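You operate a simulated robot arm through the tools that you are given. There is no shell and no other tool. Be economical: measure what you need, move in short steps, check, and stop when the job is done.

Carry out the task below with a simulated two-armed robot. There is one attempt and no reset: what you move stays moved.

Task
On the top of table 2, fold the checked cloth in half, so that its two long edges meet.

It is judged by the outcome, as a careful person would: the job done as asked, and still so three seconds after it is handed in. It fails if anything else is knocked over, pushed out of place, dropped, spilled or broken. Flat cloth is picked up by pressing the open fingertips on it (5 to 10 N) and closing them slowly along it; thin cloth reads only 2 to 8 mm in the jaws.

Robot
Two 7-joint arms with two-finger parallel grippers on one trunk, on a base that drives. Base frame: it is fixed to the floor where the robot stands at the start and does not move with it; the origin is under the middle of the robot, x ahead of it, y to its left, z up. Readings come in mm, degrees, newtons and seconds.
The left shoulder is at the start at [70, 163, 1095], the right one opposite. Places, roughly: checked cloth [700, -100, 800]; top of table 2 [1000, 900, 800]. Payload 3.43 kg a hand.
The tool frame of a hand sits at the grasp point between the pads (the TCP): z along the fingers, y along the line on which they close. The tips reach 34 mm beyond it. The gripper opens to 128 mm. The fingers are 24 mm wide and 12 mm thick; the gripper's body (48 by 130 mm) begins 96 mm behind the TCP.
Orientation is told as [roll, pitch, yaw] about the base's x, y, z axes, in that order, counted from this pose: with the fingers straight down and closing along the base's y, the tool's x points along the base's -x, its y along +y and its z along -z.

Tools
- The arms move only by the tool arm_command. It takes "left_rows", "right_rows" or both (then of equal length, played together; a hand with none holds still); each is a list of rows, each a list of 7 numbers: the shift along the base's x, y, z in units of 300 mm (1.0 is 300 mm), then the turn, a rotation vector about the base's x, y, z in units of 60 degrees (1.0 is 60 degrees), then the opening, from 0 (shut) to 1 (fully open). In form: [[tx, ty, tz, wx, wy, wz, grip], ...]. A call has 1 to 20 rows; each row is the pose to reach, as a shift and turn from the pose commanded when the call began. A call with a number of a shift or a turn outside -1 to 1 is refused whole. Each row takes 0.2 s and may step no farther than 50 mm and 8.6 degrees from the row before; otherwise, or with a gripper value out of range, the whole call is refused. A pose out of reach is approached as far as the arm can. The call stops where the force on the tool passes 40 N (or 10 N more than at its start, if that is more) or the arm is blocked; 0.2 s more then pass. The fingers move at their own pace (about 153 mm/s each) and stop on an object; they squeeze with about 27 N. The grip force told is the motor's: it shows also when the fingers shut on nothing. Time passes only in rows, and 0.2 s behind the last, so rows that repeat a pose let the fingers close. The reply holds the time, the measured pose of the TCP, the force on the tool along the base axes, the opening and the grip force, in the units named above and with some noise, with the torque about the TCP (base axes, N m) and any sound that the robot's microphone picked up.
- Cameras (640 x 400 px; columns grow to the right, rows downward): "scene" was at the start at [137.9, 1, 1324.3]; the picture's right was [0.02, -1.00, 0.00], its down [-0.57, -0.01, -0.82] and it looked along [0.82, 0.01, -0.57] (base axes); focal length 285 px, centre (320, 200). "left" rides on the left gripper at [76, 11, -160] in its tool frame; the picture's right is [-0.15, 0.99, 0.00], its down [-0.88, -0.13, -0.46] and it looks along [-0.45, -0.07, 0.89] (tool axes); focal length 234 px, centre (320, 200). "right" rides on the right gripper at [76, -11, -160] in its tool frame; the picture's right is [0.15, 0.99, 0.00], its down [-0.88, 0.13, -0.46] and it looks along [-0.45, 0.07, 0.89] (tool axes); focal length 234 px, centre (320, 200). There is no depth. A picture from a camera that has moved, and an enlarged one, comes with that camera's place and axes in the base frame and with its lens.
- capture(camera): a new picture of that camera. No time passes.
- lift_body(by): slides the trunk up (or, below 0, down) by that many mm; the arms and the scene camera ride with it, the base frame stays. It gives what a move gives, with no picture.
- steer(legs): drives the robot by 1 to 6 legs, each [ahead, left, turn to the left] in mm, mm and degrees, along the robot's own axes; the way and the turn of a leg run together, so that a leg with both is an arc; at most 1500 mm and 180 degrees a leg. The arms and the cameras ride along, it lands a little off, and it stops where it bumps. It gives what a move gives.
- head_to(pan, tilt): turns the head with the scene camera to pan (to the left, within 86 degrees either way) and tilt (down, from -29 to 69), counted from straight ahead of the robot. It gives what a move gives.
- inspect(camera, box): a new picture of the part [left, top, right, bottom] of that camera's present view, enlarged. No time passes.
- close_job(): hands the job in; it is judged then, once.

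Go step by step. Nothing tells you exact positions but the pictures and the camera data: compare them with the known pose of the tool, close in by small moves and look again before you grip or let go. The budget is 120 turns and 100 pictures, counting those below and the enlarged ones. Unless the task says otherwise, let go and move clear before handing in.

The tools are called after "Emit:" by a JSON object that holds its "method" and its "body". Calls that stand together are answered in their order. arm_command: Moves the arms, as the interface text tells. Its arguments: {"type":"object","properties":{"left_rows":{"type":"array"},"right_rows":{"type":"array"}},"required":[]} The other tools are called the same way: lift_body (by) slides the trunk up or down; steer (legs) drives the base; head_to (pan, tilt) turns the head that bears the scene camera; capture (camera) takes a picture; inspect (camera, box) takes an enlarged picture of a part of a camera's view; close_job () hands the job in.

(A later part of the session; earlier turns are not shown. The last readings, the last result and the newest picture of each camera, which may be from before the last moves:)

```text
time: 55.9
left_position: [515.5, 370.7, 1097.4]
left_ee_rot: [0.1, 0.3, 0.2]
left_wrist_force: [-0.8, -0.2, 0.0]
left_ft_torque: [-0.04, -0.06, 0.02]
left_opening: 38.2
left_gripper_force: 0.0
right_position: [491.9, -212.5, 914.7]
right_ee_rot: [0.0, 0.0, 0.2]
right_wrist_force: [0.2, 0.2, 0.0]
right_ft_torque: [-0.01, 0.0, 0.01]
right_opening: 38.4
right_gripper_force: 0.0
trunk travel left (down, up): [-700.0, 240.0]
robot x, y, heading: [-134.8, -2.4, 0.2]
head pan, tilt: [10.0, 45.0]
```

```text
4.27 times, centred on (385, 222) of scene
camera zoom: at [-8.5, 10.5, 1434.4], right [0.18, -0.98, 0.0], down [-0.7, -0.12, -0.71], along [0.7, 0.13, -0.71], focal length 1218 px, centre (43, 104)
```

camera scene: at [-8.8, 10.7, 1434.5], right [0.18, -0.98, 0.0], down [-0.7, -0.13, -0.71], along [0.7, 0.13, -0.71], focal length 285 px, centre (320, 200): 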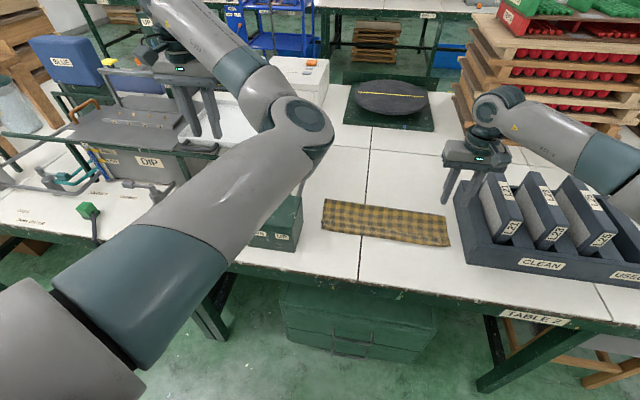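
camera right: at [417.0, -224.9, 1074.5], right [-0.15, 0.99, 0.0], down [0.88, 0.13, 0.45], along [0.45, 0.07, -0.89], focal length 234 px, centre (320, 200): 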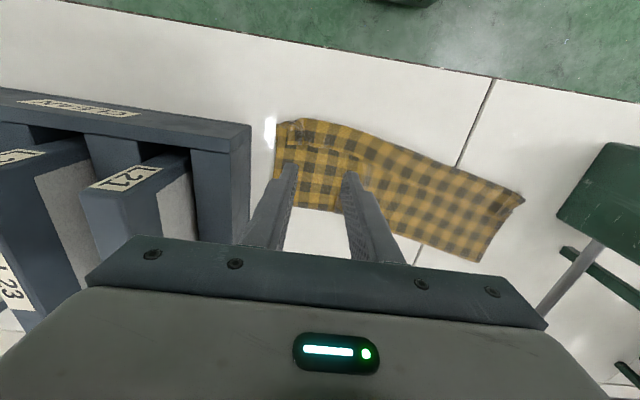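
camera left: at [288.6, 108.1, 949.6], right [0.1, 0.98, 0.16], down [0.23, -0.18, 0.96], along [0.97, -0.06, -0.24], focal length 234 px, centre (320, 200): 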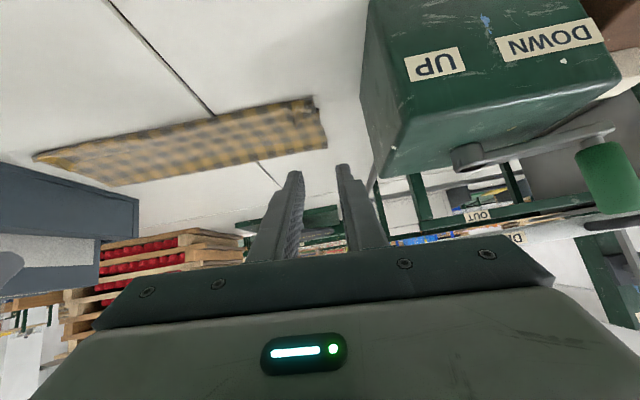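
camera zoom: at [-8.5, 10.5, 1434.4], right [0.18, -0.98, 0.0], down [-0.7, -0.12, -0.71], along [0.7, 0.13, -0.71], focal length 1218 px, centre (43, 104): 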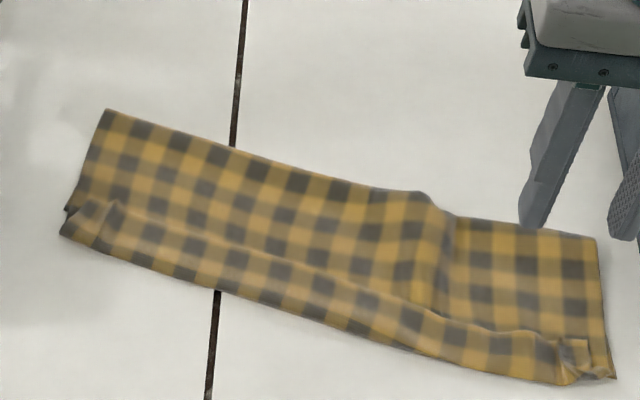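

The cloth is skewed but still well on the table. I'll back the base up 60 mm so the left arm has room, then bring the left hand over the left tuck at about [555, 66].

Emit:
{"method": "steer", "body": {"legs": [[-60, 0, 0]]}}

Emit:
{"method": "arm_command", "body": {"left_rows": [[0.08, -0.12, 0, 0, 0, 0, 0.3], [0.16, -0.24, 0, 0, 0, 0, 0.3], [0.24, -0.36, 0, 0, 0, 0, 0.3], [0.32, -0.48, 0, 0, 0, 0, 0.3], [0.4, -0.6, 0, 0, 0, 0, 0.3], [0.45, -0.72, 0, 0, 0, 0, 0.3], [0.45, -0.84, -0.08, 0, 0, 0, 0.3], [0.42, -0.95, -0.16, 0, 0, 0, 0.3], [0.37, -0.99, -0.3, 0, 0, 0, 0.3], [0.33, -0.99, -0.44, 0, 0, 0, 0.3], [0.33, -0.99, -0.58, 0, 0, 0, 0.3], [0.33, -0.99, -0.65, 0, 0, 0, 0.3]]}}

Emit:
{"method": "capture", "body": {"camera": "left"}}

Emit:
{"method": "capture", "body": {"camera": "scene"}}

```text
time: 56.8
left_position: [457.6, 370.3, 1096.3]
left_ee_rot: [0.2, 0.3, 0.3]
left_wrist_force: [0.2, -1.3, 0.1]
left_ft_torque: [0.0, -0.03, -0.03]
left_opening: 38.1
left_gripper_force: 0.1
right_position: [434.6, -212.7, 913.8]
right_ee_rot: [-0.1, 0.0, 0.2]
right_wrist_force: [0.2, -0.4, -0.2]
right_ft_torque: [-0.02, 0.02, -0.03]
right_opening: 38.2
right_gripper_force: 0.1
trunk travel left (down, up): [-700.0, 240.0]
robot x, y, heading: [-199.1, -4.0, 0.3]
head pan, tilt: [10.0, 45.0]
```

```text
time: 59.4
left_position: [557.0, 76.0, 903.0]
left_ee_rot: [0.2, 0.3, 0.3]
left_wrist_force: [0.5, 0.3, 0.5]
left_ft_torque: [-0.01, 0.01, -0.01]
left_opening: 38.5
left_gripper_force: 0.2
left hand out of reach, approached as far as the arm can: row 3, 4, 9, 10
right_position: [432.9, -211.9, 914.5]
right_ee_rot: [0.0, 0.0, 0.2]
right_wrist_force: [0.4, -0.1, -0.6]
right_ft_torque: [0.02, -0.06, -0.03]
right_opening: 38.2
right_gripper_force: 0.1
trunk travel left (down, up): [-700.0, 240.0]
robot x, y, heading: [-199.9, -3.5, 0.3]
head pan, tilt: [10.0, 45.0]
```

```text
35 pictures are left
camera left: at [482.2, 86.3, 1062.3], right [0.14, 0.99, 0.0], down [0.88, -0.13, 0.45], along [0.45, -0.06, -0.89], focal length 234 px, centre (320, 200)
```

left: 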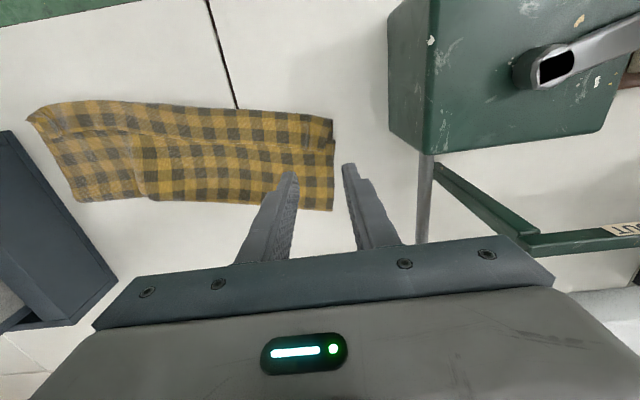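

```text
34 pictures are left
camera scene: at [-66.6, 10.8, 1434.5], right [0.18, -0.98, 0.0], down [-0.7, -0.13, -0.71], along [0.7, 0.13, -0.71], focal length 285 px, centre (320, 200)
```

scene: 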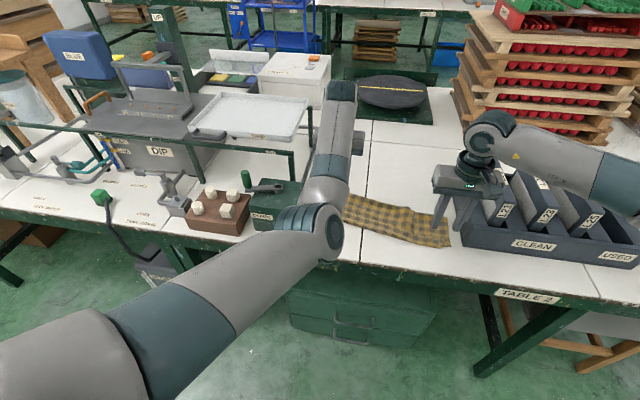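

Emit:
{"method": "inspect", "body": {"camera": "left", "box": [210, 90, 350, 215]}}

Emit:
{"method": "inspect", "body": {"camera": "left", "box": [15, 85, 165, 215]}}

```text
3.20 times, centred on (280, 152) of left
camera zoom: at [482.2, 86.3, 1062.3], right [0.14, 0.99, 0.0], down [0.88, -0.13, 0.45], along [0.45, -0.06, -0.89], focal length 749 px, centre (448, 352)
```

zoom: 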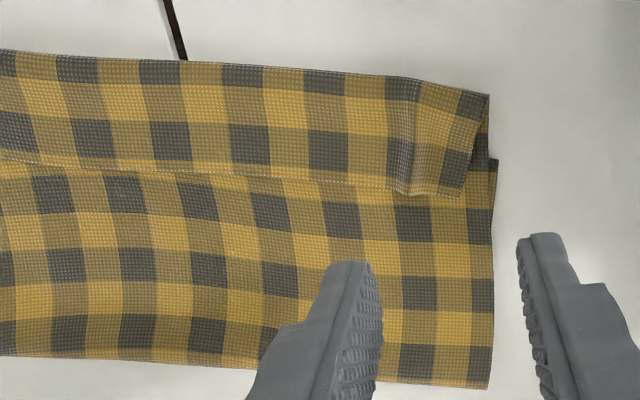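

```text
3.08 times, centred on (90, 150) of left
camera zoom: at [482.2, 86.3, 1062.3], right [0.14, 0.99, 0.0], down [0.88, -0.13, 0.45], along [0.45, -0.06, -0.89], focal length 720 px, centre (1028, 354)
```

zoom: 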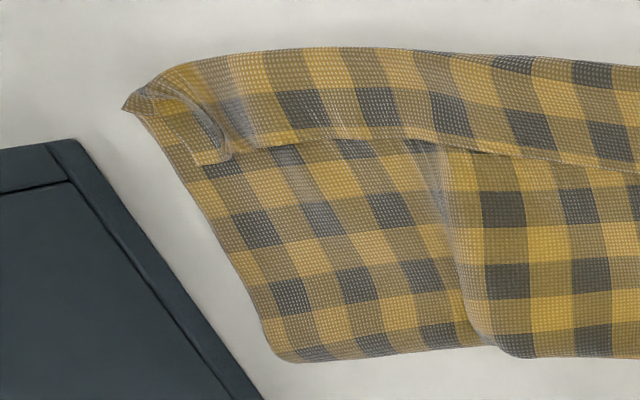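

The tucks are clear: left at [558, 60] and right at [497, -240], both in the cuff's free edge. I'll lower both hands over them, catching just the last 10 mm at the free edge.

Emit:
{"method": "arm_command", "body": {"left_rows": [[0.01, -0.05, -0.08, 0, 0, 0, 0.22], [0.01, -0.05, -0.16, 0, 0, 0, 0.22], [0.01, -0.05, -0.24, 0, 0, 0, 0.22], [0.01, -0.05, -0.3, 0, 0, 0, 0.22], [0.01, -0.05, -0.33, 0, 0, 0, 0.22], [0.01, -0.05, -0.337, 0, 0, 0, 0.22], [0.01, -0.05, -0.337, 0, 0, 0, 0.22]], "right_rows": [[0.1, -0.05, 0, 0, 0, 0, 0.22], [0.2, -0.093, 0, 0, 0, 0, 0.22], [0.22, -0.093, -0.12, 0, 0, 0, 0.22], [0.22, -0.093, -0.24, 0, 0, 0, 0.22], [0.22, -0.093, -0.34, 0, 0, 0, 0.22], [0.22, -0.093, -0.37, 0, 0, 0, 0.22], [0.22, -0.093, -0.377, 0, 0, 0, 0.22]]}}

Emit:
{"method": "inspect", "body": {"camera": "left", "box": [220, 80, 420, 205]}}

Emit:
{"method": "inspect", "body": {"camera": "right", "box": [220, 80, 420, 205]}}

```text
time: 61.0
left_position: [559.0, 57.6, 799.6]
left_ee_rot: [0.1, 0.4, 0.3]
left_wrist_force: [-0.1, 0.4, 1.0]
left_ft_torque: [-0.04, 0.0, 0.02]
left_opening: 28.3
left_gripper_force: 0.0
right_position: [500.6, -240.6, 801.8]
right_ee_rot: [-0.1, 0.0, 0.2]
right_wrist_force: [0.1, -0.7, 0.3]
right_ft_torque: [0.01, 0.02, 0.0]
right_opening: 28.4
right_gripper_force: 0.0
trunk travel left (down, up): [-700.0, 240.0]
robot x, y, heading: [-199.2, -3.4, 0.3]
head pan, tilt: [10.0, 45.0]
```

```text
3.20 times, centred on (320, 142) of left
camera zoom: at [485.0, 69.3, 960.9], right [0.14, 0.99, 0.0], down [0.88, -0.13, 0.45], along [0.45, -0.06, -0.89], focal length 749 px, centre (320, 384)
```

zoom: 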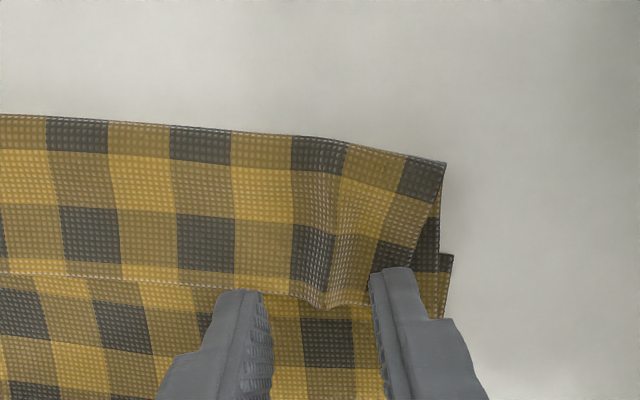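

```text
3.20 times, centred on (320, 142) of right
camera zoom: at [425.5, -252.7, 961.4], right [-0.15, 0.99, 0.0], down [0.88, 0.13, 0.46], along [0.45, 0.07, -0.89], focal length 749 px, centre (320, 384)
```

zoom: 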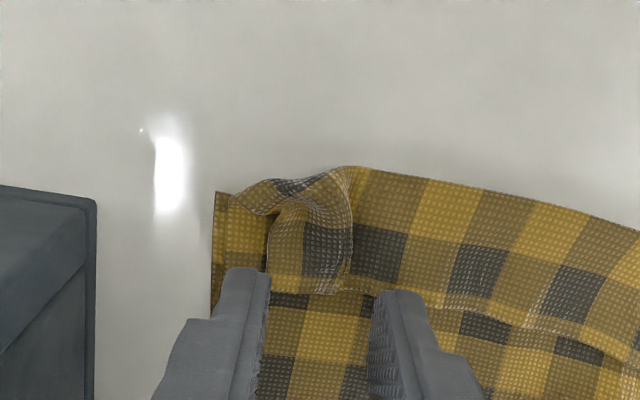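

Both pairs of fingers straddle the tucks. I'll shift the right hand 5 mm deeper, then close slowly with very light contact.

Emit:
{"method": "arm_command", "body": {"left_rows": [[-0.005, 0, 0, 0, 0, 0, 0.22], [-0.007, 0, -0.001, 0, 0, 0, 0.22], [-0.007, 0, -0.001, 0, 0, 0, 0.19], [-0.007, 0, -0.001, 0, 0, 0, 0.16], [-0.007, 0, -0.001, 0, 0, 0, 0.13], [-0.007, 0, -0.001, 0, 0, 0, 0.1], [-0.007, 0, -0.001, 0, 0, 0, 0.08], [-0.007, 0, -0.001, 0, 0, 0, 0.06], [-0.007, 0, -0.001, 0, 0, 0, 0.04], [-0.007, 0, -0.001, 0, 0, 0, 0.02], [-0.007, 0, -0.001, 0, 0, 0, 0], [-0.007, 0, -0.001, 0, 0, 0, 0], [-0.007, 0, -0.001, 0, 0, 0, 0]], "right_rows": [[-0.01, 0, 0, 0, 0, 0, 0.22], [-0.018, 0, -0.006, 0, 0, 0, 0.22], [-0.018, 0, -0.006, 0, 0, 0, 0.19], [-0.018, 0, -0.006, 0, 0, 0, 0.16], [-0.018, 0, -0.006, 0, 0, 0, 0.13], [-0.018, 0, -0.006, 0, 0, 0, 0.1], [-0.018, 0, -0.006, 0, 0, 0, 0.08], [-0.018, 0, -0.006, 0, 0, 0, 0.06], [-0.018, 0, -0.006, 0, 0, 0, 0.04], [-0.018, 0, -0.006, 0, 0, 0, 0.02], [-0.018, 0, -0.006, 0, 0, 0, 0], [-0.018, 0, -0.006, 0, 0, 0, 0], [-0.018, 0, -0.006, 0, 0, 0, 0]]}}

Emit:
{"method": "inspect", "body": {"camera": "left", "box": [220, 80, 420, 205]}}

Emit:
{"method": "inspect", "body": {"camera": "right", "box": [220, 80, 420, 205]}}

```text
time: 63.8
left_position: [556.6, 58.3, 800.9]
left_ee_rot: [0.1, 0.5, 0.2]
left_wrist_force: [0.5, 0.1, -0.6]
left_ft_torque: [0.0, 0.01, -0.01]
left_opening: 2.0
left_gripper_force: 27.3
right_position: [494.5, -240.9, 799.2]
right_ee_rot: [0.0, 0.1, 0.2]
right_wrist_force: [0.8, -0.3, 0.5]
right_ft_torque: [-0.01, 0.01, -0.01]
right_opening: 1.9
right_gripper_force: 26.7
trunk travel left (down, up): [-700.0, 240.0]
robot x, y, heading: [-199.1, -1.9, 0.2]
head pan, tilt: [10.0, 45.0]
```

```text
3.20 times, centred on (320, 142) of left
camera zoom: at [482.1, 69.5, 961.4], right [0.14, 0.99, 0.0], down [0.88, -0.13, 0.45], along [0.45, -0.06, -0.89], focal length 749 px, centre (320, 384)
```

zoom: 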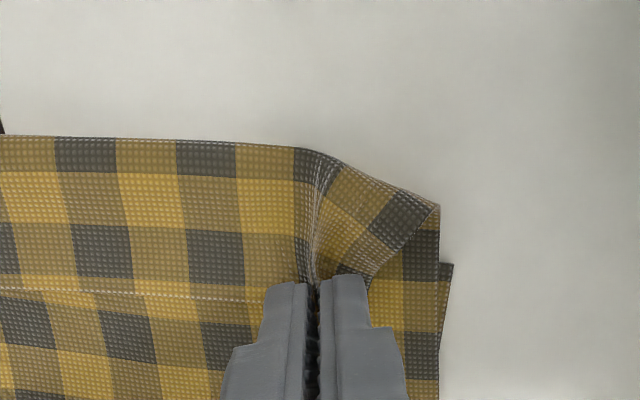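

```text
3.20 times, centred on (320, 142) of right
camera zoom: at [419.6, -252.7, 959.9], right [-0.15, 0.99, 0.0], down [0.88, 0.13, 0.45], along [0.45, 0.07, -0.89], focal length 749 px, centre (320, 384)
```

zoom: 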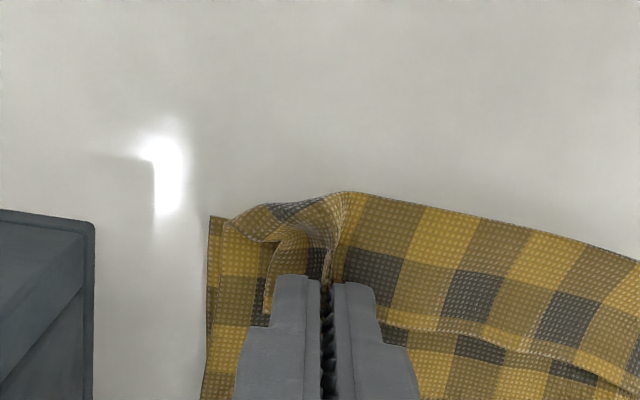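

Both hands now hold just the hem, reading 2.0 and 1.9 mm, with the top layer left flat. I'll lift straight up 110 mm to open the cuff and see the lower edge.

Emit:
{"method": "arm_command", "body": {"left_rows": [[0, 0, 0.05, 0, 0, 0, 0], [0, 0, 0.11, 0, 0, 0, 0], [0.01, 0, 0.18, 0, 0, 0, 0], [0.03, 0, 0.25, 0, 0, 0, 0], [0.05, 0, 0.31, 0, 0, 0, 0], [0.07, 0, 0.37, 0, 0, 0, 0], [0.07, 0, 0.37, 0, 0, 0, 0]], "right_rows": [[0, 0, 0.05, 0, 0, 0, 0], [0, 0, 0.11, 0, 0, 0, 0], [0.01, 0, 0.18, 0, 0, 0, 0], [0.03, 0, 0.25, 0, 0, 0, 0], [0.05, 0, 0.31, 0, 0, 0, 0], [0.07, 0, 0.37, 0, 0, 0, 0], [0.07, 0, 0.37, 0, 0, 0, 0]]}}

Emit:
{"method": "capture", "body": {"camera": "left"}}

Emit:
{"method": "capture", "body": {"camera": "right"}}

Emit:
{"method": "capture", "body": {"camera": "scene"}}

```text
time: 65.4
left_position: [577.2, 58.3, 912.5]
left_ee_rot: [0.1, 0.5, 0.2]
left_wrist_force: [0.2, -0.7, -0.5]
left_ft_torque: [-0.02, -0.04, -0.02]
left_opening: 2.0
left_gripper_force: 26.4
right_position: [516.5, -239.7, 911.0]
right_ee_rot: [0.0, 0.1, 0.4]
right_wrist_force: [-0.5, 0.3, 0.2]
right_ft_torque: [0.02, 0.02, 0.02]
right_opening: 2.0
right_gripper_force: 26.6
trunk travel left (down, up): [-700.0, 240.0]
robot x, y, heading: [-199.9, -4.5, 0.4]
head pan, tilt: [10.0, 45.0]
```

```text
27 pictures are left
camera left: at [502.9, 69.3, 1072.8], right [0.14, 0.99, 0.0], down [0.88, -0.13, 0.45], along [0.45, -0.06, -0.89], focal length 234 px, centre (320, 200)
```

left: 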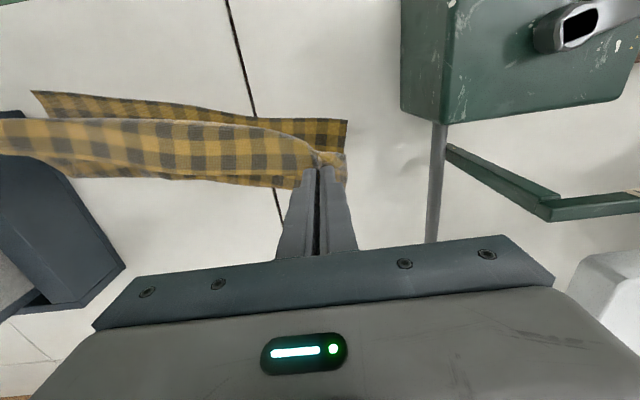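

```text
26 pictures are left
camera right: at [441.0, -252.6, 1070.5], right [-0.15, 0.99, 0.0], down [0.88, 0.13, 0.45], along [0.45, 0.07, -0.89], focal length 234 px, centre (320, 200)
```

right: 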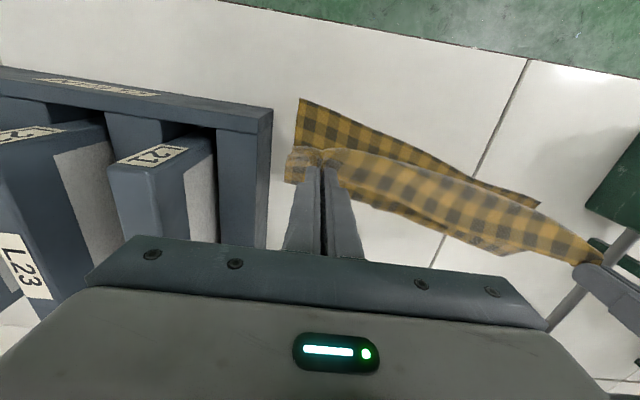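

```text
25 pictures are left
camera scene: at [-66.6, 10.6, 1434.4], right [0.18, -0.98, 0.0], down [-0.7, -0.13, -0.71], along [0.7, 0.13, -0.71], focal length 285 px, centre (320, 200)
```

scene: 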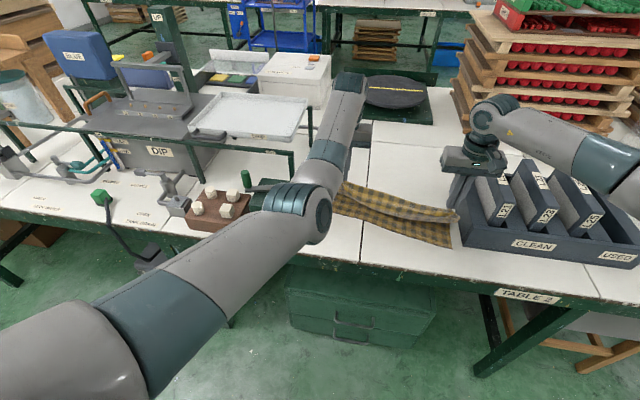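

The cuff is open and only the hem is held. The lower edge runs skewed from [464, -273] to [554, 100], close to the rack, so I'll lift the cloth clear, square up the hands, and lay it out again straight.

Emit:
{"method": "lift_body", "body": {"by": 180}}

Emit:
{"method": "arm_command", "body": {"left_rows": [[0, 0.01, 0, 0, 0, 0, 0], [0, 0.02, 0, 0, 0, 0, 0], [0, 0.03, 0, 0, 0, 0, 0], [0, 0.04, 0, 0, 0, 0, 0], [0, 0.04, 0, 0, 0, 0, 0]], "right_rows": [[0.05, 0.005, 0, 0, 0, 0, 0], [0.1, 0.01, 0, 0, 0, 0, 0], [0.15, 0.015, 0, 0, 0, 0, 0], [0.2, 0.017, 0, 0, 0, 0, 0], [0.2, 0.017, 0, 0, 0, 0, 0]]}}

Emit:
{"method": "capture", "body": {"camera": "scene"}}

```text
time: 67.4
left_position: [576.9, 58.3, 1092.8]
left_ee_rot: [0.1, 0.3, 0.3]
left_wrist_force: [0.0, -0.8, -0.2]
left_ft_torque: [0.0, -0.01, 0.02]
left_opening: 2.3
left_gripper_force: 26.8
right_position: [515.2, -239.6, 1090.5]
right_ee_rot: [0.1, 0.1, 0.2]
right_wrist_force: [0.0, 0.4, 0.1]
right_ft_torque: [-0.04, 0.02, 0.02]
right_opening: 2.0
right_gripper_force: 27.0
trunk travel left (down, up): [-880.0, 60.0]
robot x, y, heading: [-199.2, -3.2, 0.1]
head pan, tilt: [10.0, 45.0]
```

```text
time: 68.6
left_position: [577.8, 70.1, 1092.5]
left_ee_rot: [0.2, 0.4, 0.3]
left_wrist_force: [0.5, -0.2, -0.4]
left_ft_torque: [0.02, -0.02, 0.03]
left_opening: 2.1
left_gripper_force: 27.3
right_position: [575.3, -235.3, 1089.6]
right_ee_rot: [0.1, 0.0, 0.1]
right_wrist_force: [-0.1, -0.3, -0.8]
right_ft_torque: [0.02, 0.03, 0.01]
right_opening: 1.8
right_gripper_force: 27.4
trunk travel left (down, up): [-880.0, 60.0]
robot x, y, heading: [-201.3, -5.0, 0.1]
head pan, tilt: [10.0, 45.0]
```

```text
24 pictures are left
camera scene: at [-66.9, 10.4, 1614.5], right [0.18, -0.98, 0.0], down [-0.7, -0.13, -0.71], along [0.7, 0.13, -0.71], focal length 285 px, centre (320, 200)
```

scene: 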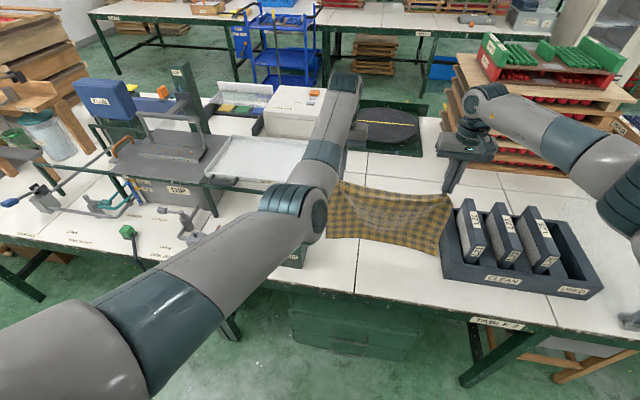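

The cloth hangs straight and free. I'll touch the hem down and then alternate driving ahead with lowering the trunk, so the lower half lies out flat.

Emit:
{"method": "lift_body", "body": {"by": -40}}

Emit:
{"method": "steer", "body": {"legs": [[80, 0, 0]]}}

Emit:
{"method": "lift_body", "body": {"by": -35}}

Emit:
{"method": "steer", "body": {"legs": [[60, 0, 0]]}}

Emit:
{"method": "capture", "body": {"camera": "scene"}}

```text
time: 69.5
left_position: [577.1, 69.9, 1053.0]
left_ee_rot: [0.1, 0.3, 0.3]
left_wrist_force: [-0.4, -0.2, -0.9]
left_ft_torque: [0.01, 0.0, 0.0]
left_opening: 2.2
left_gripper_force: 26.9
right_position: [575.8, -234.8, 1051.0]
right_ee_rot: [0.0, 0.0, 0.1]
right_wrist_force: [0.4, 0.0, 0.7]
right_ft_torque: [-0.03, 0.0, 0.0]
right_opening: 2.0
right_gripper_force: 27.4
trunk travel left (down, up): [-840.0, 100.0]
robot x, y, heading: [-192.4, -2.5, 0.6]
head pan, tilt: [10.0, 45.0]
```

```text
time: 70.5
left_position: [656.1, 69.4, 1055.3]
left_ee_rot: [0.1, 0.3, 0.2]
left_wrist_force: [-0.7, -0.6, -0.4]
left_ft_torque: [-0.01, 0.02, 0.0]
left_opening: 2.0
left_gripper_force: 27.4
right_position: [653.1, -235.5, 1052.0]
right_ee_rot: [0.0, -0.1, 0.2]
right_wrist_force: [0.1, -0.5, 0.4]
right_ft_torque: [-0.01, 0.0, 0.02]
right_opening: 1.6
right_gripper_force: 27.0
trunk travel left (down, up): [-840.0, 100.0]
robot x, y, heading: [-116.9, -1.6, 0.0]
head pan, tilt: [10.0, 45.0]
```

```text
time: 71.3
left_position: [658.0, 70.3, 1016.9]
left_ee_rot: [0.1, 0.4, 0.3]
left_wrist_force: [-0.4, 0.0, -0.8]
left_ft_torque: [0.01, 0.04, -0.02]
left_opening: 2.0
left_gripper_force: 27.6
right_position: [657.4, -235.5, 1014.2]
right_ee_rot: [0.0, 0.1, 0.1]
right_wrist_force: [0.1, -0.7, -0.4]
right_ft_torque: [0.0, 0.01, 0.01]
right_opening: 2.0
right_gripper_force: 27.0
trunk travel left (down, up): [-805.0, 135.0]
robot x, y, heading: [-116.1, -3.6, 0.3]
head pan, tilt: [10.0, 45.0]
```

```text
time: 72.3
left_position: [711.7, 69.9, 1020.5]
left_ee_rot: [0.1, 0.2, 0.3]
left_wrist_force: [-0.2, 0.2, -0.4]
left_ft_torque: [0.02, -0.06, 0.01]
left_opening: 1.8
left_gripper_force: 26.7
right_position: [711.3, -236.5, 1018.5]
right_ee_rot: [0.0, -0.1, 0.2]
right_wrist_force: [-0.3, 0.2, 0.6]
right_ft_torque: [0.0, -0.04, -0.04]
right_opening: 1.9
right_gripper_force: 26.9
trunk travel left (down, up): [-805.0, 135.0]
robot x, y, heading: [-59.1, -1.4, 0.0]
head pan, tilt: [10.0, 45.0]
```

```text
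23 pictures are left
camera scene: at [66.3, 11.3, 1540.1], right [0.18, -0.98, 0.0], down [-0.69, -0.13, -0.71], along [0.7, 0.13, -0.7], focal length 285 px, centre (320, 200)
```

scene: 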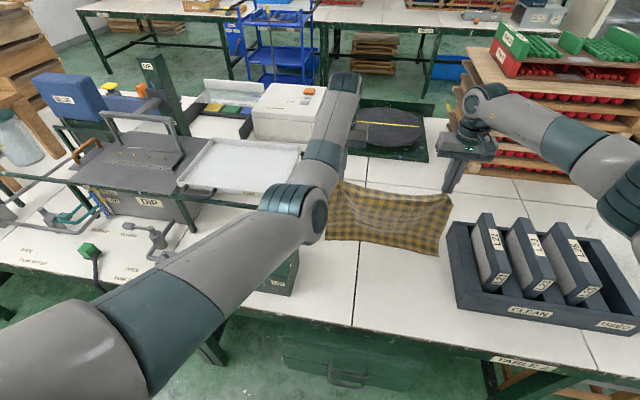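

The hem had not touched yet, so it travelled along to x≈659, still straight. I'll lift, go back 130 mm, and lower further so the hem really rests before driving ahead.

Emit:
{"method": "lift_body", "body": {"by": 70}}

Emit:
{"method": "steer", "body": {"legs": [[-130, 0, 0]]}}

Emit:
{"method": "lift_body", "body": {"by": -80}}

Emit:
{"method": "steer", "body": {"legs": [[60, 0, 0]]}}

Emit:
{"method": "capture", "body": {"camera": "scene"}}

```text
time: 73.4
left_position: [714.8, 70.0, 1088.0]
left_ee_rot: [0.1, 0.4, 0.2]
left_wrist_force: [-1.2, -0.1, 0.0]
left_ft_torque: [-0.03, 0.0, -0.03]
left_opening: 2.2
left_gripper_force: 27.3
right_position: [714.3, -236.4, 1086.7]
right_ee_rot: [0.1, 0.0, 0.2]
right_wrist_force: [0.2, 0.4, -0.6]
right_ft_torque: [0.02, -0.02, 0.02]
right_opening: 1.9
right_gripper_force: 27.2
trunk travel left (down, up): [-875.0, 65.0]
robot x, y, heading: [-56.1, -3.5, 0.2]
head pan, tilt: [10.0, 45.0]
```

```text
time: 74.6
left_position: [588.2, 69.1, 1085.6]
left_ee_rot: [0.1, 0.3, 0.1]
left_wrist_force: [0.8, 0.0, -0.2]
left_ft_torque: [-0.04, 0.01, -0.02]
left_opening: 2.0
left_gripper_force: 26.9
right_position: [588.3, -236.8, 1082.8]
right_ee_rot: [0.0, 0.0, 0.3]
right_wrist_force: [0.8, 0.3, 0.0]
right_ft_torque: [-0.02, -0.01, -0.02]
right_opening: 1.9
right_gripper_force: 26.8
trunk travel left (down, up): [-875.0, 65.0]
robot x, y, heading: [-187.7, -1.9, 0.4]
head pan, tilt: [10.0, 45.0]
```

```text
time: 75.8
left_position: [586.7, 68.9, 1007.9]
left_ee_rot: [0.2, 0.4, 0.2]
left_wrist_force: [0.3, -0.1, 0.2]
left_ft_torque: [-0.02, -0.02, -0.01]
left_opening: 2.2
left_gripper_force: 27.3
right_position: [585.1, -236.9, 1005.4]
right_ee_rot: [0.1, 0.0, 0.3]
right_wrist_force: [0.1, 0.5, -0.2]
right_ft_torque: [0.01, 0.01, 0.01]
right_opening: 1.9
right_gripper_force: 27.2
trunk travel left (down, up): [-795.0, 145.0]
robot x, y, heading: [-187.2, -5.1, 0.4]
head pan, tilt: [10.0, 45.0]
```

```text
time: 76.8
left_position: [644.3, 69.2, 1010.5]
left_ee_rot: [0.1, 0.1, 0.3]
left_wrist_force: [-0.4, 1.3, -1.1]
left_ft_torque: [0.01, -0.02, -0.02]
left_opening: 2.1
left_gripper_force: 26.5
right_position: [643.0, -236.3, 1007.9]
right_ee_rot: [0.0, -0.2, 0.2]
right_wrist_force: [-0.8, 0.3, 0.3]
right_ft_torque: [0.0, -0.01, 0.01]
right_opening: 2.1
right_gripper_force: 26.9
trunk travel left (down, up): [-795.0, 145.0]
robot x, y, heading: [-128.8, -4.0, 0.5]
head pan, tilt: [10.0, 45.0]
```

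```text
22 pictures are left
camera scene: at [-2.6, 10.9, 1530.1], right [0.18, -0.98, 0.0], down [-0.69, -0.13, -0.71], along [0.7, 0.13, -0.71], focal length 285 px, centre (320, 200)
```

scene: 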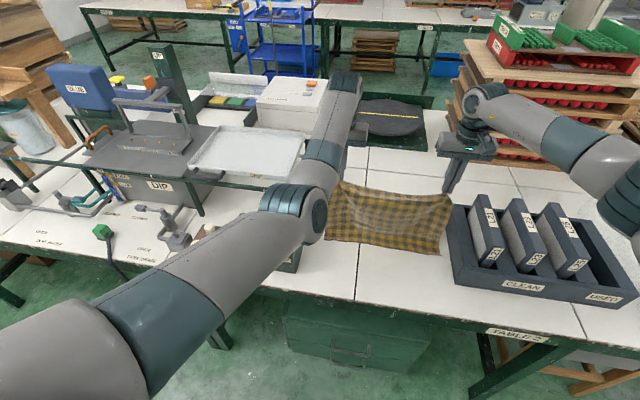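

The hem now rests straight at x≈581. I'll continue lowering and driving ahead.

Emit:
{"method": "lift_body", "body": {"by": -50}}

Emit:
{"method": "steer", "body": {"legs": [[70, 0, 0]]}}

Emit:
{"method": "lift_body", "body": {"by": -30}}

Emit:
{"method": "steer", "body": {"legs": [[55, 0, 0]]}}

Emit:
{"method": "lift_body", "body": {"by": -25}}

Emit:
{"method": "capture", "body": {"camera": "scene"}}

```text
time: 77.7
left_position: [645.4, 68.8, 959.3]
left_ee_rot: [0.1, 0.1, 0.3]
left_wrist_force: [0.1, -0.3, 1.0]
left_ft_torque: [0.02, -0.03, 0.0]
left_opening: 2.0
left_gripper_force: 26.3
right_position: [644.0, -236.2, 955.2]
right_ee_rot: [0.0, 0.0, 0.2]
right_wrist_force: [-0.7, -0.3, 0.0]
right_ft_torque: [-0.01, -0.04, 0.02]
right_opening: 1.8
right_gripper_force: 26.4
trunk travel left (down, up): [-745.0, 195.0]
robot x, y, heading: [-123.5, -4.5, 0.1]
head pan, tilt: [10.0, 45.0]
```

```text
time: 78.7
left_position: [717.1, 68.9, 959.2]
left_ee_rot: [0.1, 0.3, 0.2]
left_wrist_force: [-0.2, -0.6, 0.2]
left_ft_torque: [-0.02, 0.01, 0.01]
left_opening: 2.0
left_gripper_force: 26.8
right_position: [714.1, -237.2, 956.7]
right_ee_rot: [-0.1, -0.1, 0.2]
right_wrist_force: [-0.3, -0.5, -0.5]
right_ft_torque: [0.02, -0.03, 0.0]
right_opening: 2.1
right_gripper_force: 27.3
trunk travel left (down, up): [-745.0, 195.0]
robot x, y, heading: [-58.1, -4.6, 0.2]
head pan, tilt: [10.0, 45.0]
```

```text
time: 79.5
left_position: [716.6, 67.8, 927.9]
left_ee_rot: [0.2, 0.3, 0.1]
left_wrist_force: [0.0, -0.6, 0.9]
left_ft_torque: [0.02, -0.01, -0.04]
left_opening: 2.0
left_gripper_force: 27.3
right_position: [716.1, -235.4, 924.8]
right_ee_rot: [0.0, -0.1, 0.3]
right_wrist_force: [0.3, -0.6, -0.5]
right_ft_torque: [-0.04, -0.01, -0.01]
right_opening: 1.9
right_gripper_force: 27.1
trunk travel left (down, up): [-715.0, 225.0]
robot x, y, heading: [-55.5, -6.8, 0.0]
head pan, tilt: [10.0, 45.0]
```

```text
time: 80.4
left_position: [771.0, 69.4, 929.4]
left_ee_rot: [0.1, 0.2, 0.2]
left_wrist_force: [-0.1, -0.3, 0.0]
left_ft_torque: [0.05, -0.01, 0.0]
left_opening: 2.3
left_gripper_force: 26.5
right_position: [769.2, -236.4, 926.1]
right_ee_rot: [0.0, -0.1, 0.2]
right_wrist_force: [-0.2, 0.4, -0.4]
right_ft_torque: [0.03, 0.01, -0.01]
right_opening: 1.6
right_gripper_force: 26.7
trunk travel left (down, up): [-715.0, 225.0]
robot x, y, heading: [-2.5, -3.0, 0.6]
head pan, tilt: [10.0, 45.0]
```

```text
time: 81.1
left_position: [773.4, 68.4, 902.9]
left_ee_rot: [0.1, 0.3, 0.1]
left_wrist_force: [0.2, -0.6, -0.6]
left_ft_torque: [0.02, -0.03, 0.0]
left_opening: 2.1
left_gripper_force: 27.0
right_position: [770.2, -235.3, 899.5]
right_ee_rot: [0.0, 0.0, 0.2]
right_wrist_force: [0.0, -0.2, -0.4]
right_ft_torque: [-0.02, 0.01, 0.02]
right_opening: 1.9
right_gripper_force: 27.1
trunk travel left (down, up): [-690.0, 250.0]
robot x, y, heading: [-2.0, -5.0, 0.1]
head pan, tilt: [10.0, 45.0]
```

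```text
21 pictures are left
camera scene: at [127.6, 11.1, 1424.3], right [0.18, -0.98, 0.0], down [-0.7, -0.13, -0.71], along [0.7, 0.13, -0.71], focal length 285 px, centre (320, 200)
```

scene: 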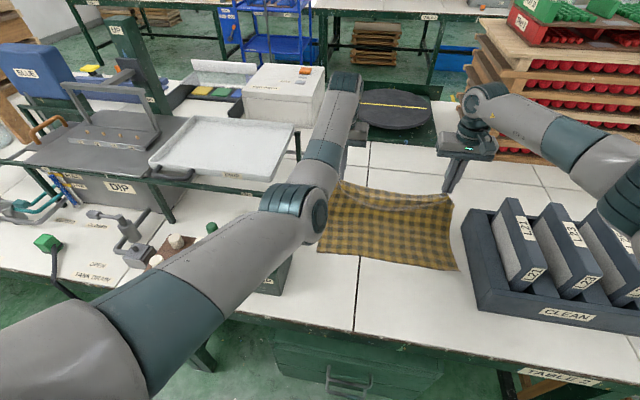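

The lower half is flat with its near edge at x≈579–587. Next comes the arc back over the fold line at x≈722, again by base and trunk.

Emit:
{"method": "lift_body", "body": {"by": 22}}

Emit:
{"method": "steer", "body": {"legs": [[-55, 0, 0]]}}

Emit:
{"method": "lift_body", "body": {"by": -10}}

Emit:
{"method": "steer", "body": {"legs": [[-50, 0, 0]]}}

Emit:
{"method": "lift_body", "body": {"by": -28}}

Emit:
{"method": "steer", "body": {"legs": [[-38, 0, 0]]}}

Emit:
{"method": "capture", "body": {"camera": "right"}}

```text
time: 81.8
left_position: [770.7, 69.0, 926.7]
left_ee_rot: [0.1, 0.3, 0.1]
left_wrist_force: [0.0, 1.1, 0.2]
left_ft_torque: [-0.01, 0.02, -0.03]
left_opening: 2.0
left_gripper_force: 26.7
right_position: [768.8, -236.1, 922.9]
right_ee_rot: [-0.1, 0.0, 0.3]
right_wrist_force: [1.3, 0.5, 0.5]
right_ft_torque: [0.04, 0.0, 0.0]
right_opening: 1.9
right_gripper_force: 26.4
trunk travel left (down, up): [-712.0, 228.0]
robot x, y, heading: [-2.7, -2.6, 0.1]
head pan, tilt: [10.0, 45.0]
```

```text
time: 82.8
left_position: [717.9, 69.2, 924.3]
left_ee_rot: [0.1, 0.4, 0.2]
left_wrist_force: [0.4, -0.4, 0.5]
left_ft_torque: [-0.02, 0.0, -0.01]
left_opening: 2.3
left_gripper_force: 27.1
right_position: [717.0, -236.4, 922.0]
right_ee_rot: [0.0, 0.1, 0.3]
right_wrist_force: [0.3, 0.4, -0.3]
right_ft_torque: [-0.01, -0.01, -0.04]
right_opening: 1.7
right_gripper_force: 27.0
trunk travel left (down, up): [-712.0, 228.0]
robot x, y, heading: [-53.1, -2.1, 0.1]
head pan, tilt: [10.0, 45.0]
```

```text
time: 83.3
left_position: [717.3, 69.0, 916.0]
left_ee_rot: [0.1, 0.4, 0.3]
left_wrist_force: [0.2, 0.1, 0.2]
left_ft_torque: [-0.02, -0.02, 0.0]
left_opening: 1.8
left_gripper_force: 27.2
right_position: [715.4, -235.4, 913.0]
right_ee_rot: [0.0, 0.0, 0.1]
right_wrist_force: [-1.4, 0.1, -0.2]
right_ft_torque: [0.01, -0.04, 0.01]
right_opening: 2.1
right_gripper_force: 26.8
trunk travel left (down, up): [-702.0, 238.0]
robot x, y, heading: [-52.7, -6.4, 0.4]
head pan, tilt: [10.0, 45.0]
```

```text
time: 84.3
left_position: [670.0, 69.7, 913.6]
left_ee_rot: [0.2, 0.4, 0.3]
left_wrist_force: [0.1, 0.2, 0.1]
left_ft_torque: [0.01, 0.01, 0.02]
left_opening: 2.3
left_gripper_force: 27.0
right_position: [669.7, -235.7, 910.8]
right_ee_rot: [0.0, 0.1, 0.4]
right_wrist_force: [0.5, -0.1, -0.3]
right_ft_torque: [0.0, 0.03, -0.01]
right_opening: 1.8
right_gripper_force: 27.3
trunk travel left (down, up): [-702.0, 238.0]
robot x, y, heading: [-107.2, -3.7, 0.1]
head pan, tilt: [10.0, 45.0]
```

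```text
time: 85.0
left_position: [668.6, 70.3, 888.5]
left_ee_rot: [0.1, 0.2, 0.2]
left_wrist_force: [-0.7, 0.4, -0.4]
left_ft_torque: [0.02, -0.04, 0.01]
left_opening: 2.0
left_gripper_force: 27.3
right_position: [668.0, -234.6, 885.8]
right_ee_rot: [0.0, -0.1, 0.3]
right_wrist_force: [-0.3, -1.2, 1.1]
right_ft_torque: [0.05, 0.01, 0.01]
right_opening: 1.8
right_gripper_force: 26.8
trunk travel left (down, up): [-674.0, 266.0]
robot x, y, heading: [-105.2, 0.4, 0.4]
head pan, tilt: [10.0, 45.0]
```

```text
time: 85.9
left_position: [633.2, 71.0, 886.7]
left_ee_rot: [0.2, 0.4, 0.3]
left_wrist_force: [0.0, 0.9, 0.1]
left_ft_torque: [-0.01, 0.0, -0.03]
left_opening: 2.4
left_gripper_force: 26.7
right_position: [632.5, -235.2, 882.6]
right_ee_rot: [0.1, 0.0, 0.4]
right_wrist_force: [-0.7, -0.1, -0.1]
right_ft_torque: [-0.01, 0.06, 0.04]
right_opening: 2.2
right_gripper_force: 26.7
trunk travel left (down, up): [-674.0, 266.0]
robot x, y, heading: [-141.9, -4.5, 0.2]
head pan, tilt: [10.0, 45.0]
```

```text
20 pictures are left
camera right: at [557.6, -247.6, 1042.6], right [-0.15, 0.99, 0.0], down [0.88, 0.14, 0.45], along [0.45, 0.07, -0.89], focal length 234 px, centre (320, 200)
```

right: 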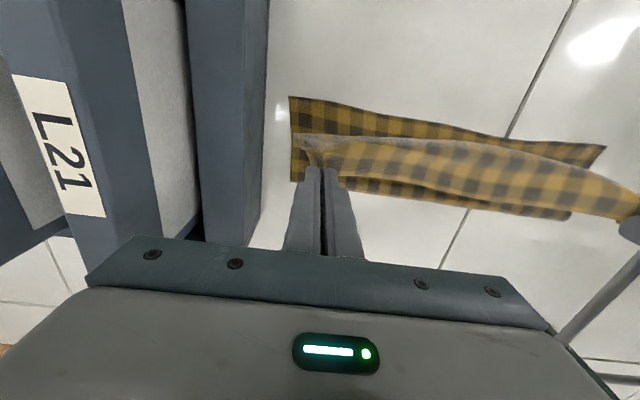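

The lower edge is straight at x≈579 and the held edge is coming over it squarely. I'll keep lowering and backing until it's just above.

Emit:
{"method": "lift_body", "body": {"by": -38}}

Emit:
{"method": "steer", "body": {"legs": [[-33, 0, 0]]}}

Emit:
{"method": "lift_body", "body": {"by": -32}}

Emit:
{"method": "capture", "body": {"camera": "right"}}

Emit:
{"method": "capture", "body": {"camera": "left"}}

```text
time: 86.7
left_position: [631.8, 71.2, 850.0]
left_ee_rot: [0.1, 0.3, 0.3]
left_wrist_force: [0.7, 0.1, 0.6]
left_ft_torque: [-0.01, -0.01, 0.01]
left_opening: 2.2
left_gripper_force: 26.9
right_position: [630.8, -235.2, 846.3]
right_ee_rot: [0.0, 0.0, 0.3]
right_wrist_force: [0.2, 1.0, -0.2]
right_ft_torque: [-0.02, -0.01, -0.01]
right_opening: 2.0
right_gripper_force: 26.5
trunk travel left (down, up): [-636.0, 304.0]
robot x, y, heading: [-141.4, -1.6, 0.5]
head pan, tilt: [10.0, 45.0]
```

```text
time: 87.5
left_position: [599.6, 70.5, 847.1]
left_ee_rot: [0.2, 0.4, 0.4]
left_wrist_force: [-1.0, -0.2, 0.2]
left_ft_torque: [-0.01, 0.01, -0.02]
left_opening: 2.0
left_gripper_force: 26.7
right_position: [599.5, -235.1, 845.7]
right_ee_rot: [-0.1, 0.1, 0.4]
right_wrist_force: [0.1, -0.3, -1.0]
right_ft_torque: [0.01, -0.01, -0.01]
right_opening: 2.0
right_gripper_force: 26.8
trunk travel left (down, up): [-636.0, 304.0]
robot x, y, heading: [-173.4, -4.8, 0.5]
head pan, tilt: [10.0, 45.0]
```

```text
time: 88.3
left_position: [598.2, 71.4, 817.9]
left_ee_rot: [0.2, 0.3, 0.5]
left_wrist_force: [-0.5, -0.2, 0.7]
left_ft_torque: [-0.01, -0.01, -0.03]
left_opening: 2.1
left_gripper_force: 26.9
right_position: [598.6, -234.2, 814.2]
right_ee_rot: [-0.1, -0.1, 0.4]
right_wrist_force: [-0.4, -0.5, -0.1]
right_ft_torque: [-0.01, 0.01, 0.02]
right_opening: 1.9
right_gripper_force: 27.5
trunk travel left (down, up): [-604.0, 336.0]
robot x, y, heading: [-173.4, -7.7, 0.3]
head pan, tilt: [10.0, 45.0]
```

```text
19 pictures are left
camera right: at [523.1, -246.8, 974.4], right [-0.15, 0.99, 0.0], down [0.88, 0.14, 0.46], along [0.45, 0.07, -0.89], focal length 234 px, centre (320, 200)
```

right: 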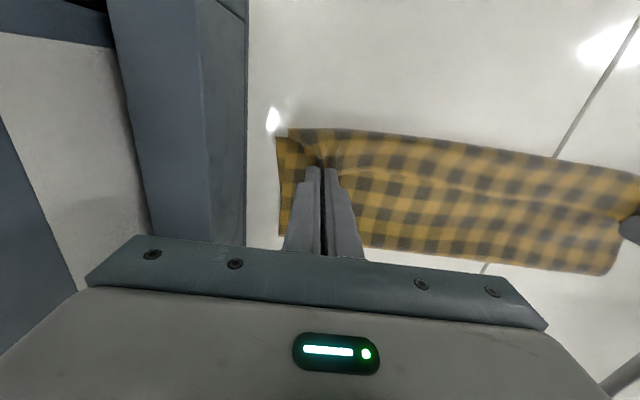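

```text
18 pictures are left
camera left: at [524.2, 82.2, 977.8], right [0.14, 0.99, 0.0], down [0.88, -0.13, 0.45], along [0.45, -0.06, -0.89], focal length 234 px, centre (320, 200)
```

left: 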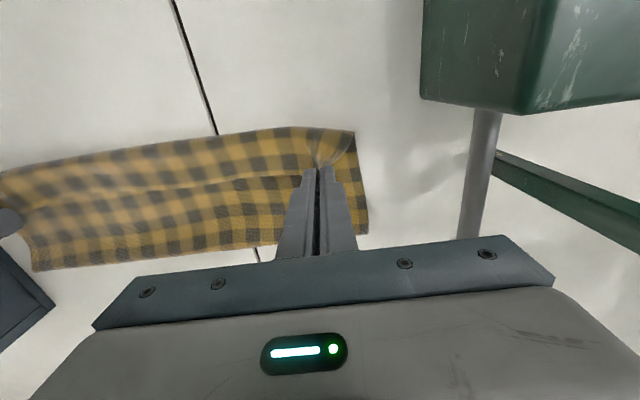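

There seems to be extra material near the held edge again. I'll look closely before letting go.

Emit:
{"method": "inspect", "body": {"camera": "right", "box": [265, 110, 465, 235]}}

Emit:
{"method": "inspect", "body": {"camera": "left", "box": [190, 110, 390, 235]}}

```text
3.20 times, centred on (365, 172) of right
camera zoom: at [523.1, -246.8, 974.4], right [-0.15, 0.99, 0.0], down [0.88, 0.14, 0.46], along [0.45, 0.07, -0.89], focal length 749 px, centre (176, 288)
```

zoom: 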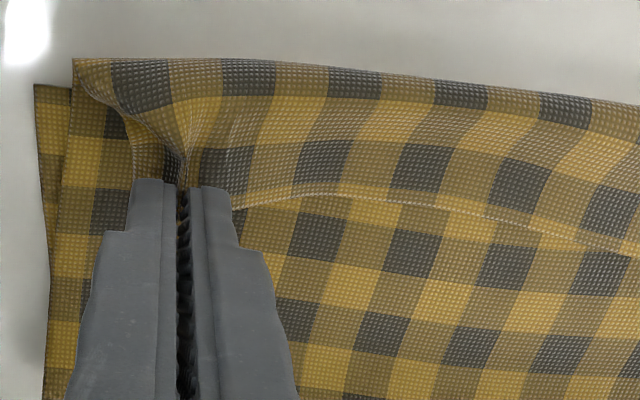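

```text
3.20 times, centred on (290, 172) of left
camera zoom: at [524.2, 82.2, 977.8], right [0.14, 0.99, 0.0], down [0.88, -0.13, 0.45], along [0.45, -0.06, -0.89], focal length 749 px, centre (416, 288)
```

zoom: 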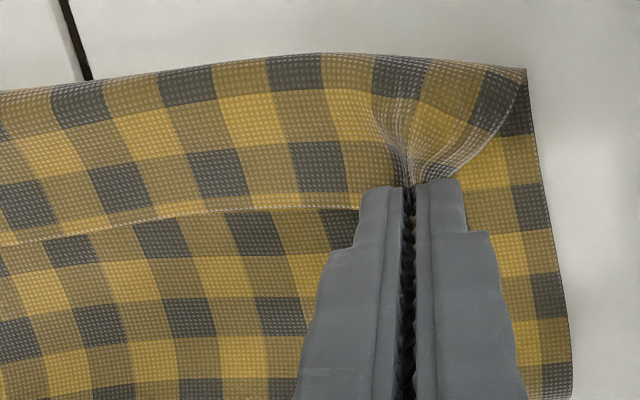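

The held edge always leaves the pads toward me, so the sheet doubles back as a cuff. I'll draw it back low and taut so the hem stays short, release it overhanging the lower edge, then regrip it the right way round.

Emit:
{"method": "steer", "body": {"legs": [[-75, 0, 0]]}}

Emit:
{"method": "capture", "body": {"camera": "right"}}

```text
time: 89.3
left_position: [522.8, 70.6, 818.0]
left_ee_rot: [0.1, 0.3, 0.4]
left_wrist_force: [0.2, -0.2, 0.4]
left_ft_torque: [0.03, -0.04, -0.05]
left_opening: 2.0
left_gripper_force: 27.3
right_position: [522.0, -234.7, 815.9]
right_ee_rot: [0.0, 0.0, 0.4]
right_wrist_force: [0.8, 0.5, 1.1]
right_ft_torque: [0.01, -0.01, -0.01]
right_opening: 1.9
right_gripper_force: 27.2
trunk travel left (down, up): [-604.0, 336.0]
robot x, y, heading: [-247.7, -6.9, 0.5]
head pan, tilt: [10.0, 45.0]
```

```text
15 pictures are left
camera right: at [447.7, -247.1, 974.6], right [-0.15, 0.99, 0.0], down [0.88, 0.14, 0.46], along [0.45, 0.07, -0.89], focal length 234 px, centre (320, 200)
```

right: 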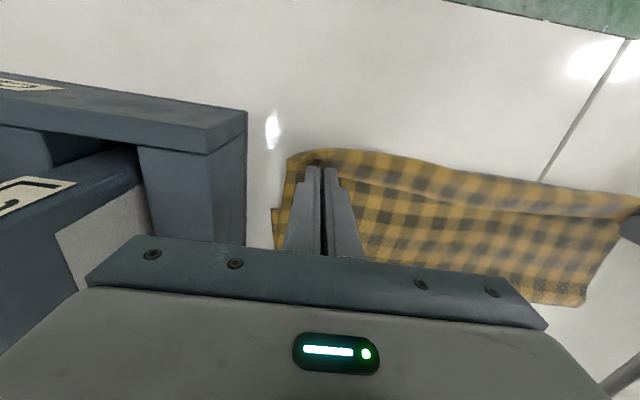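

Emit:
{"method": "steer", "body": {"legs": [[-30, 0, 0]]}}

Emit:
{"method": "inspect", "body": {"camera": "right", "box": [240, 110, 640, 320]}}

```text
time: 90.2
left_position: [495.1, 71.5, 815.8]
left_ee_rot: [0.1, 0.4, 0.5]
left_wrist_force: [0.4, 0.6, 0.1]
left_ft_torque: [0.01, 0.0, 0.0]
left_opening: 2.3
left_gripper_force: 27.0
right_position: [495.2, -234.8, 813.1]
right_ee_rot: [0.0, 0.1, 0.5]
right_wrist_force: [0.1, -0.6, 0.0]
right_ft_torque: [0.04, 0.02, 0.01]
right_opening: 1.8
right_gripper_force: 27.1
trunk travel left (down, up): [-604.0, 336.0]
robot x, y, heading: [-278.5, -4.3, 0.4]
head pan, tilt: [10.0, 45.0]
```

```text
1.60 times, centred on (440, 215) of right
camera zoom: at [420.4, -246.9, 972.8], right [-0.15, 0.99, 0.0], down [0.88, 0.14, 0.45], along [0.45, 0.07, -0.89], focal length 375 px, centre (128, 176)
```

zoom: 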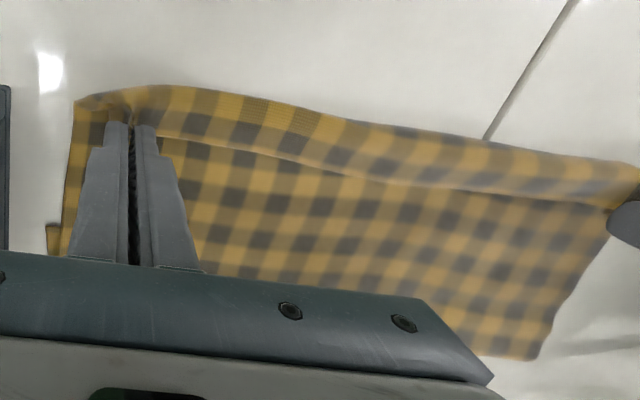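

The lower edge is undisturbed at x≈574. The pinch's natural side has the cloth trailing toward me, so the right move is to fold the other way: hang the cloth, lay its free edge down far away, bring the fold toward me, and then carry the held edge forward onto the free one.

Emit:
{"method": "lift_body", "body": {"by": 275}}

Emit:
{"method": "steer", "body": {"legs": [[255, 0, 0]]}}

Emit:
{"method": "lift_body", "body": {"by": -83}}

Emit:
{"method": "steer", "body": {"legs": [[-60, 0, 0]]}}

Emit:
{"method": "capture", "body": {"camera": "scene"}}

```text
time: 93.0
left_position: [494.3, 70.7, 1090.7]
left_ee_rot: [0.0, 0.3, 0.6]
left_wrist_force: [0.1, 0.2, -0.4]
left_ft_torque: [-0.02, 0.01, -0.05]
left_opening: 2.2
left_gripper_force: 26.7
right_position: [495.1, -235.0, 1089.0]
right_ee_rot: [0.0, 0.1, 0.4]
right_wrist_force: [0.3, -0.1, 0.2]
right_ft_torque: [0.04, 0.01, -0.02]
right_opening: 2.0
right_gripper_force: 27.4
trunk travel left (down, up): [-879.0, 61.0]
robot x, y, heading: [-279.3, -7.4, 0.4]
head pan, tilt: [10.0, 45.0]
```

```text
time: 94.8
left_position: [744.3, 75.5, 1093.0]
left_ee_rot: [0.1, 0.4, 0.6]
left_wrist_force: [-0.1, 0.7, -0.2]
left_ft_torque: [0.01, -0.03, 0.02]
left_opening: 1.9
left_gripper_force: 26.8
right_position: [745.3, -230.9, 1089.3]
right_ee_rot: [-0.1, 0.0, 0.5]
right_wrist_force: [-0.9, 0.2, 0.3]
right_ft_torque: [0.02, 0.0, 0.02]
right_opening: 2.1
right_gripper_force: 26.8
trunk travel left (down, up): [-879.0, 61.0]
robot x, y, heading: [-30.5, -1.4, 0.6]
head pan, tilt: [10.0, 45.0]
```

```text
time: 96.0
left_position: [745.9, 74.3, 1009.8]
left_ee_rot: [0.2, 0.3, 0.5]
left_wrist_force: [0.4, 0.1, 0.7]
left_ft_torque: [-0.01, 0.0, 0.0]
left_opening: 2.2
left_gripper_force: 27.2
right_position: [746.1, -231.4, 1006.7]
right_ee_rot: [0.0, 0.0, 0.5]
right_wrist_force: [1.1, 0.9, 0.6]
right_ft_torque: [0.0, -0.01, -0.01]
right_opening: 1.8
right_gripper_force: 26.7
trunk travel left (down, up): [-796.0, 144.0]
robot x, y, heading: [-31.6, -0.5, 0.6]
head pan, tilt: [10.0, 45.0]
```

```text
time: 97.0
left_position: [689.7, 74.8, 1005.7]
left_ee_rot: [0.0, 0.4, 0.6]
left_wrist_force: [0.2, -0.7, -0.5]
left_ft_torque: [-0.02, 0.02, -0.03]
left_opening: 2.2
left_gripper_force: 27.0
right_position: [689.5, -231.7, 1002.3]
right_ee_rot: [-0.1, 0.2, 0.5]
right_wrist_force: [0.4, 0.3, -0.7]
right_ft_torque: [-0.04, 0.06, -0.02]
right_opening: 2.0
right_gripper_force: 27.1
trunk travel left (down, up): [-796.0, 144.0]
robot x, y, heading: [-88.5, -5.5, 0.5]
head pan, tilt: [10.0, 45.0]
```

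```text
13 pictures are left
camera scene: at [46.9, 11.7, 1529.8], right [0.18, -0.98, 0.0], down [-0.7, -0.13, -0.7], along [0.69, 0.13, -0.71], focal length 285 px, centre (320, 200)
```

scene: 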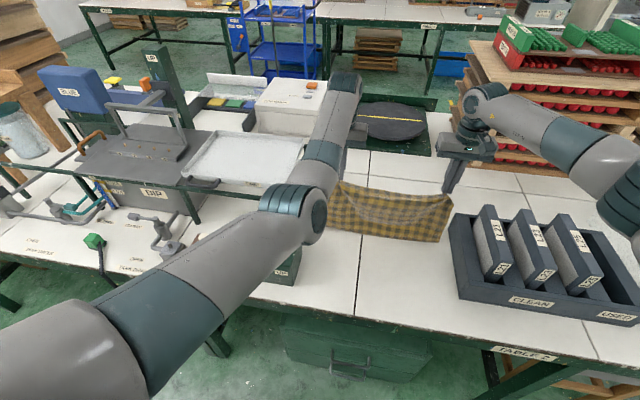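

Emit:
{"method": "capture", "body": {"camera": "right"}}

```text
12 pictures are left
camera right: at [615.5, -243.5, 1162.9], right [-0.16, 0.99, 0.0], down [0.88, 0.14, 0.45], along [0.45, 0.07, -0.89], focal length 234 px, centre (320, 200)
```

right: 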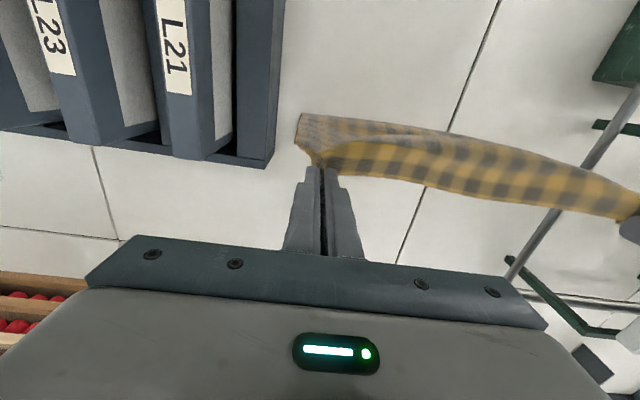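

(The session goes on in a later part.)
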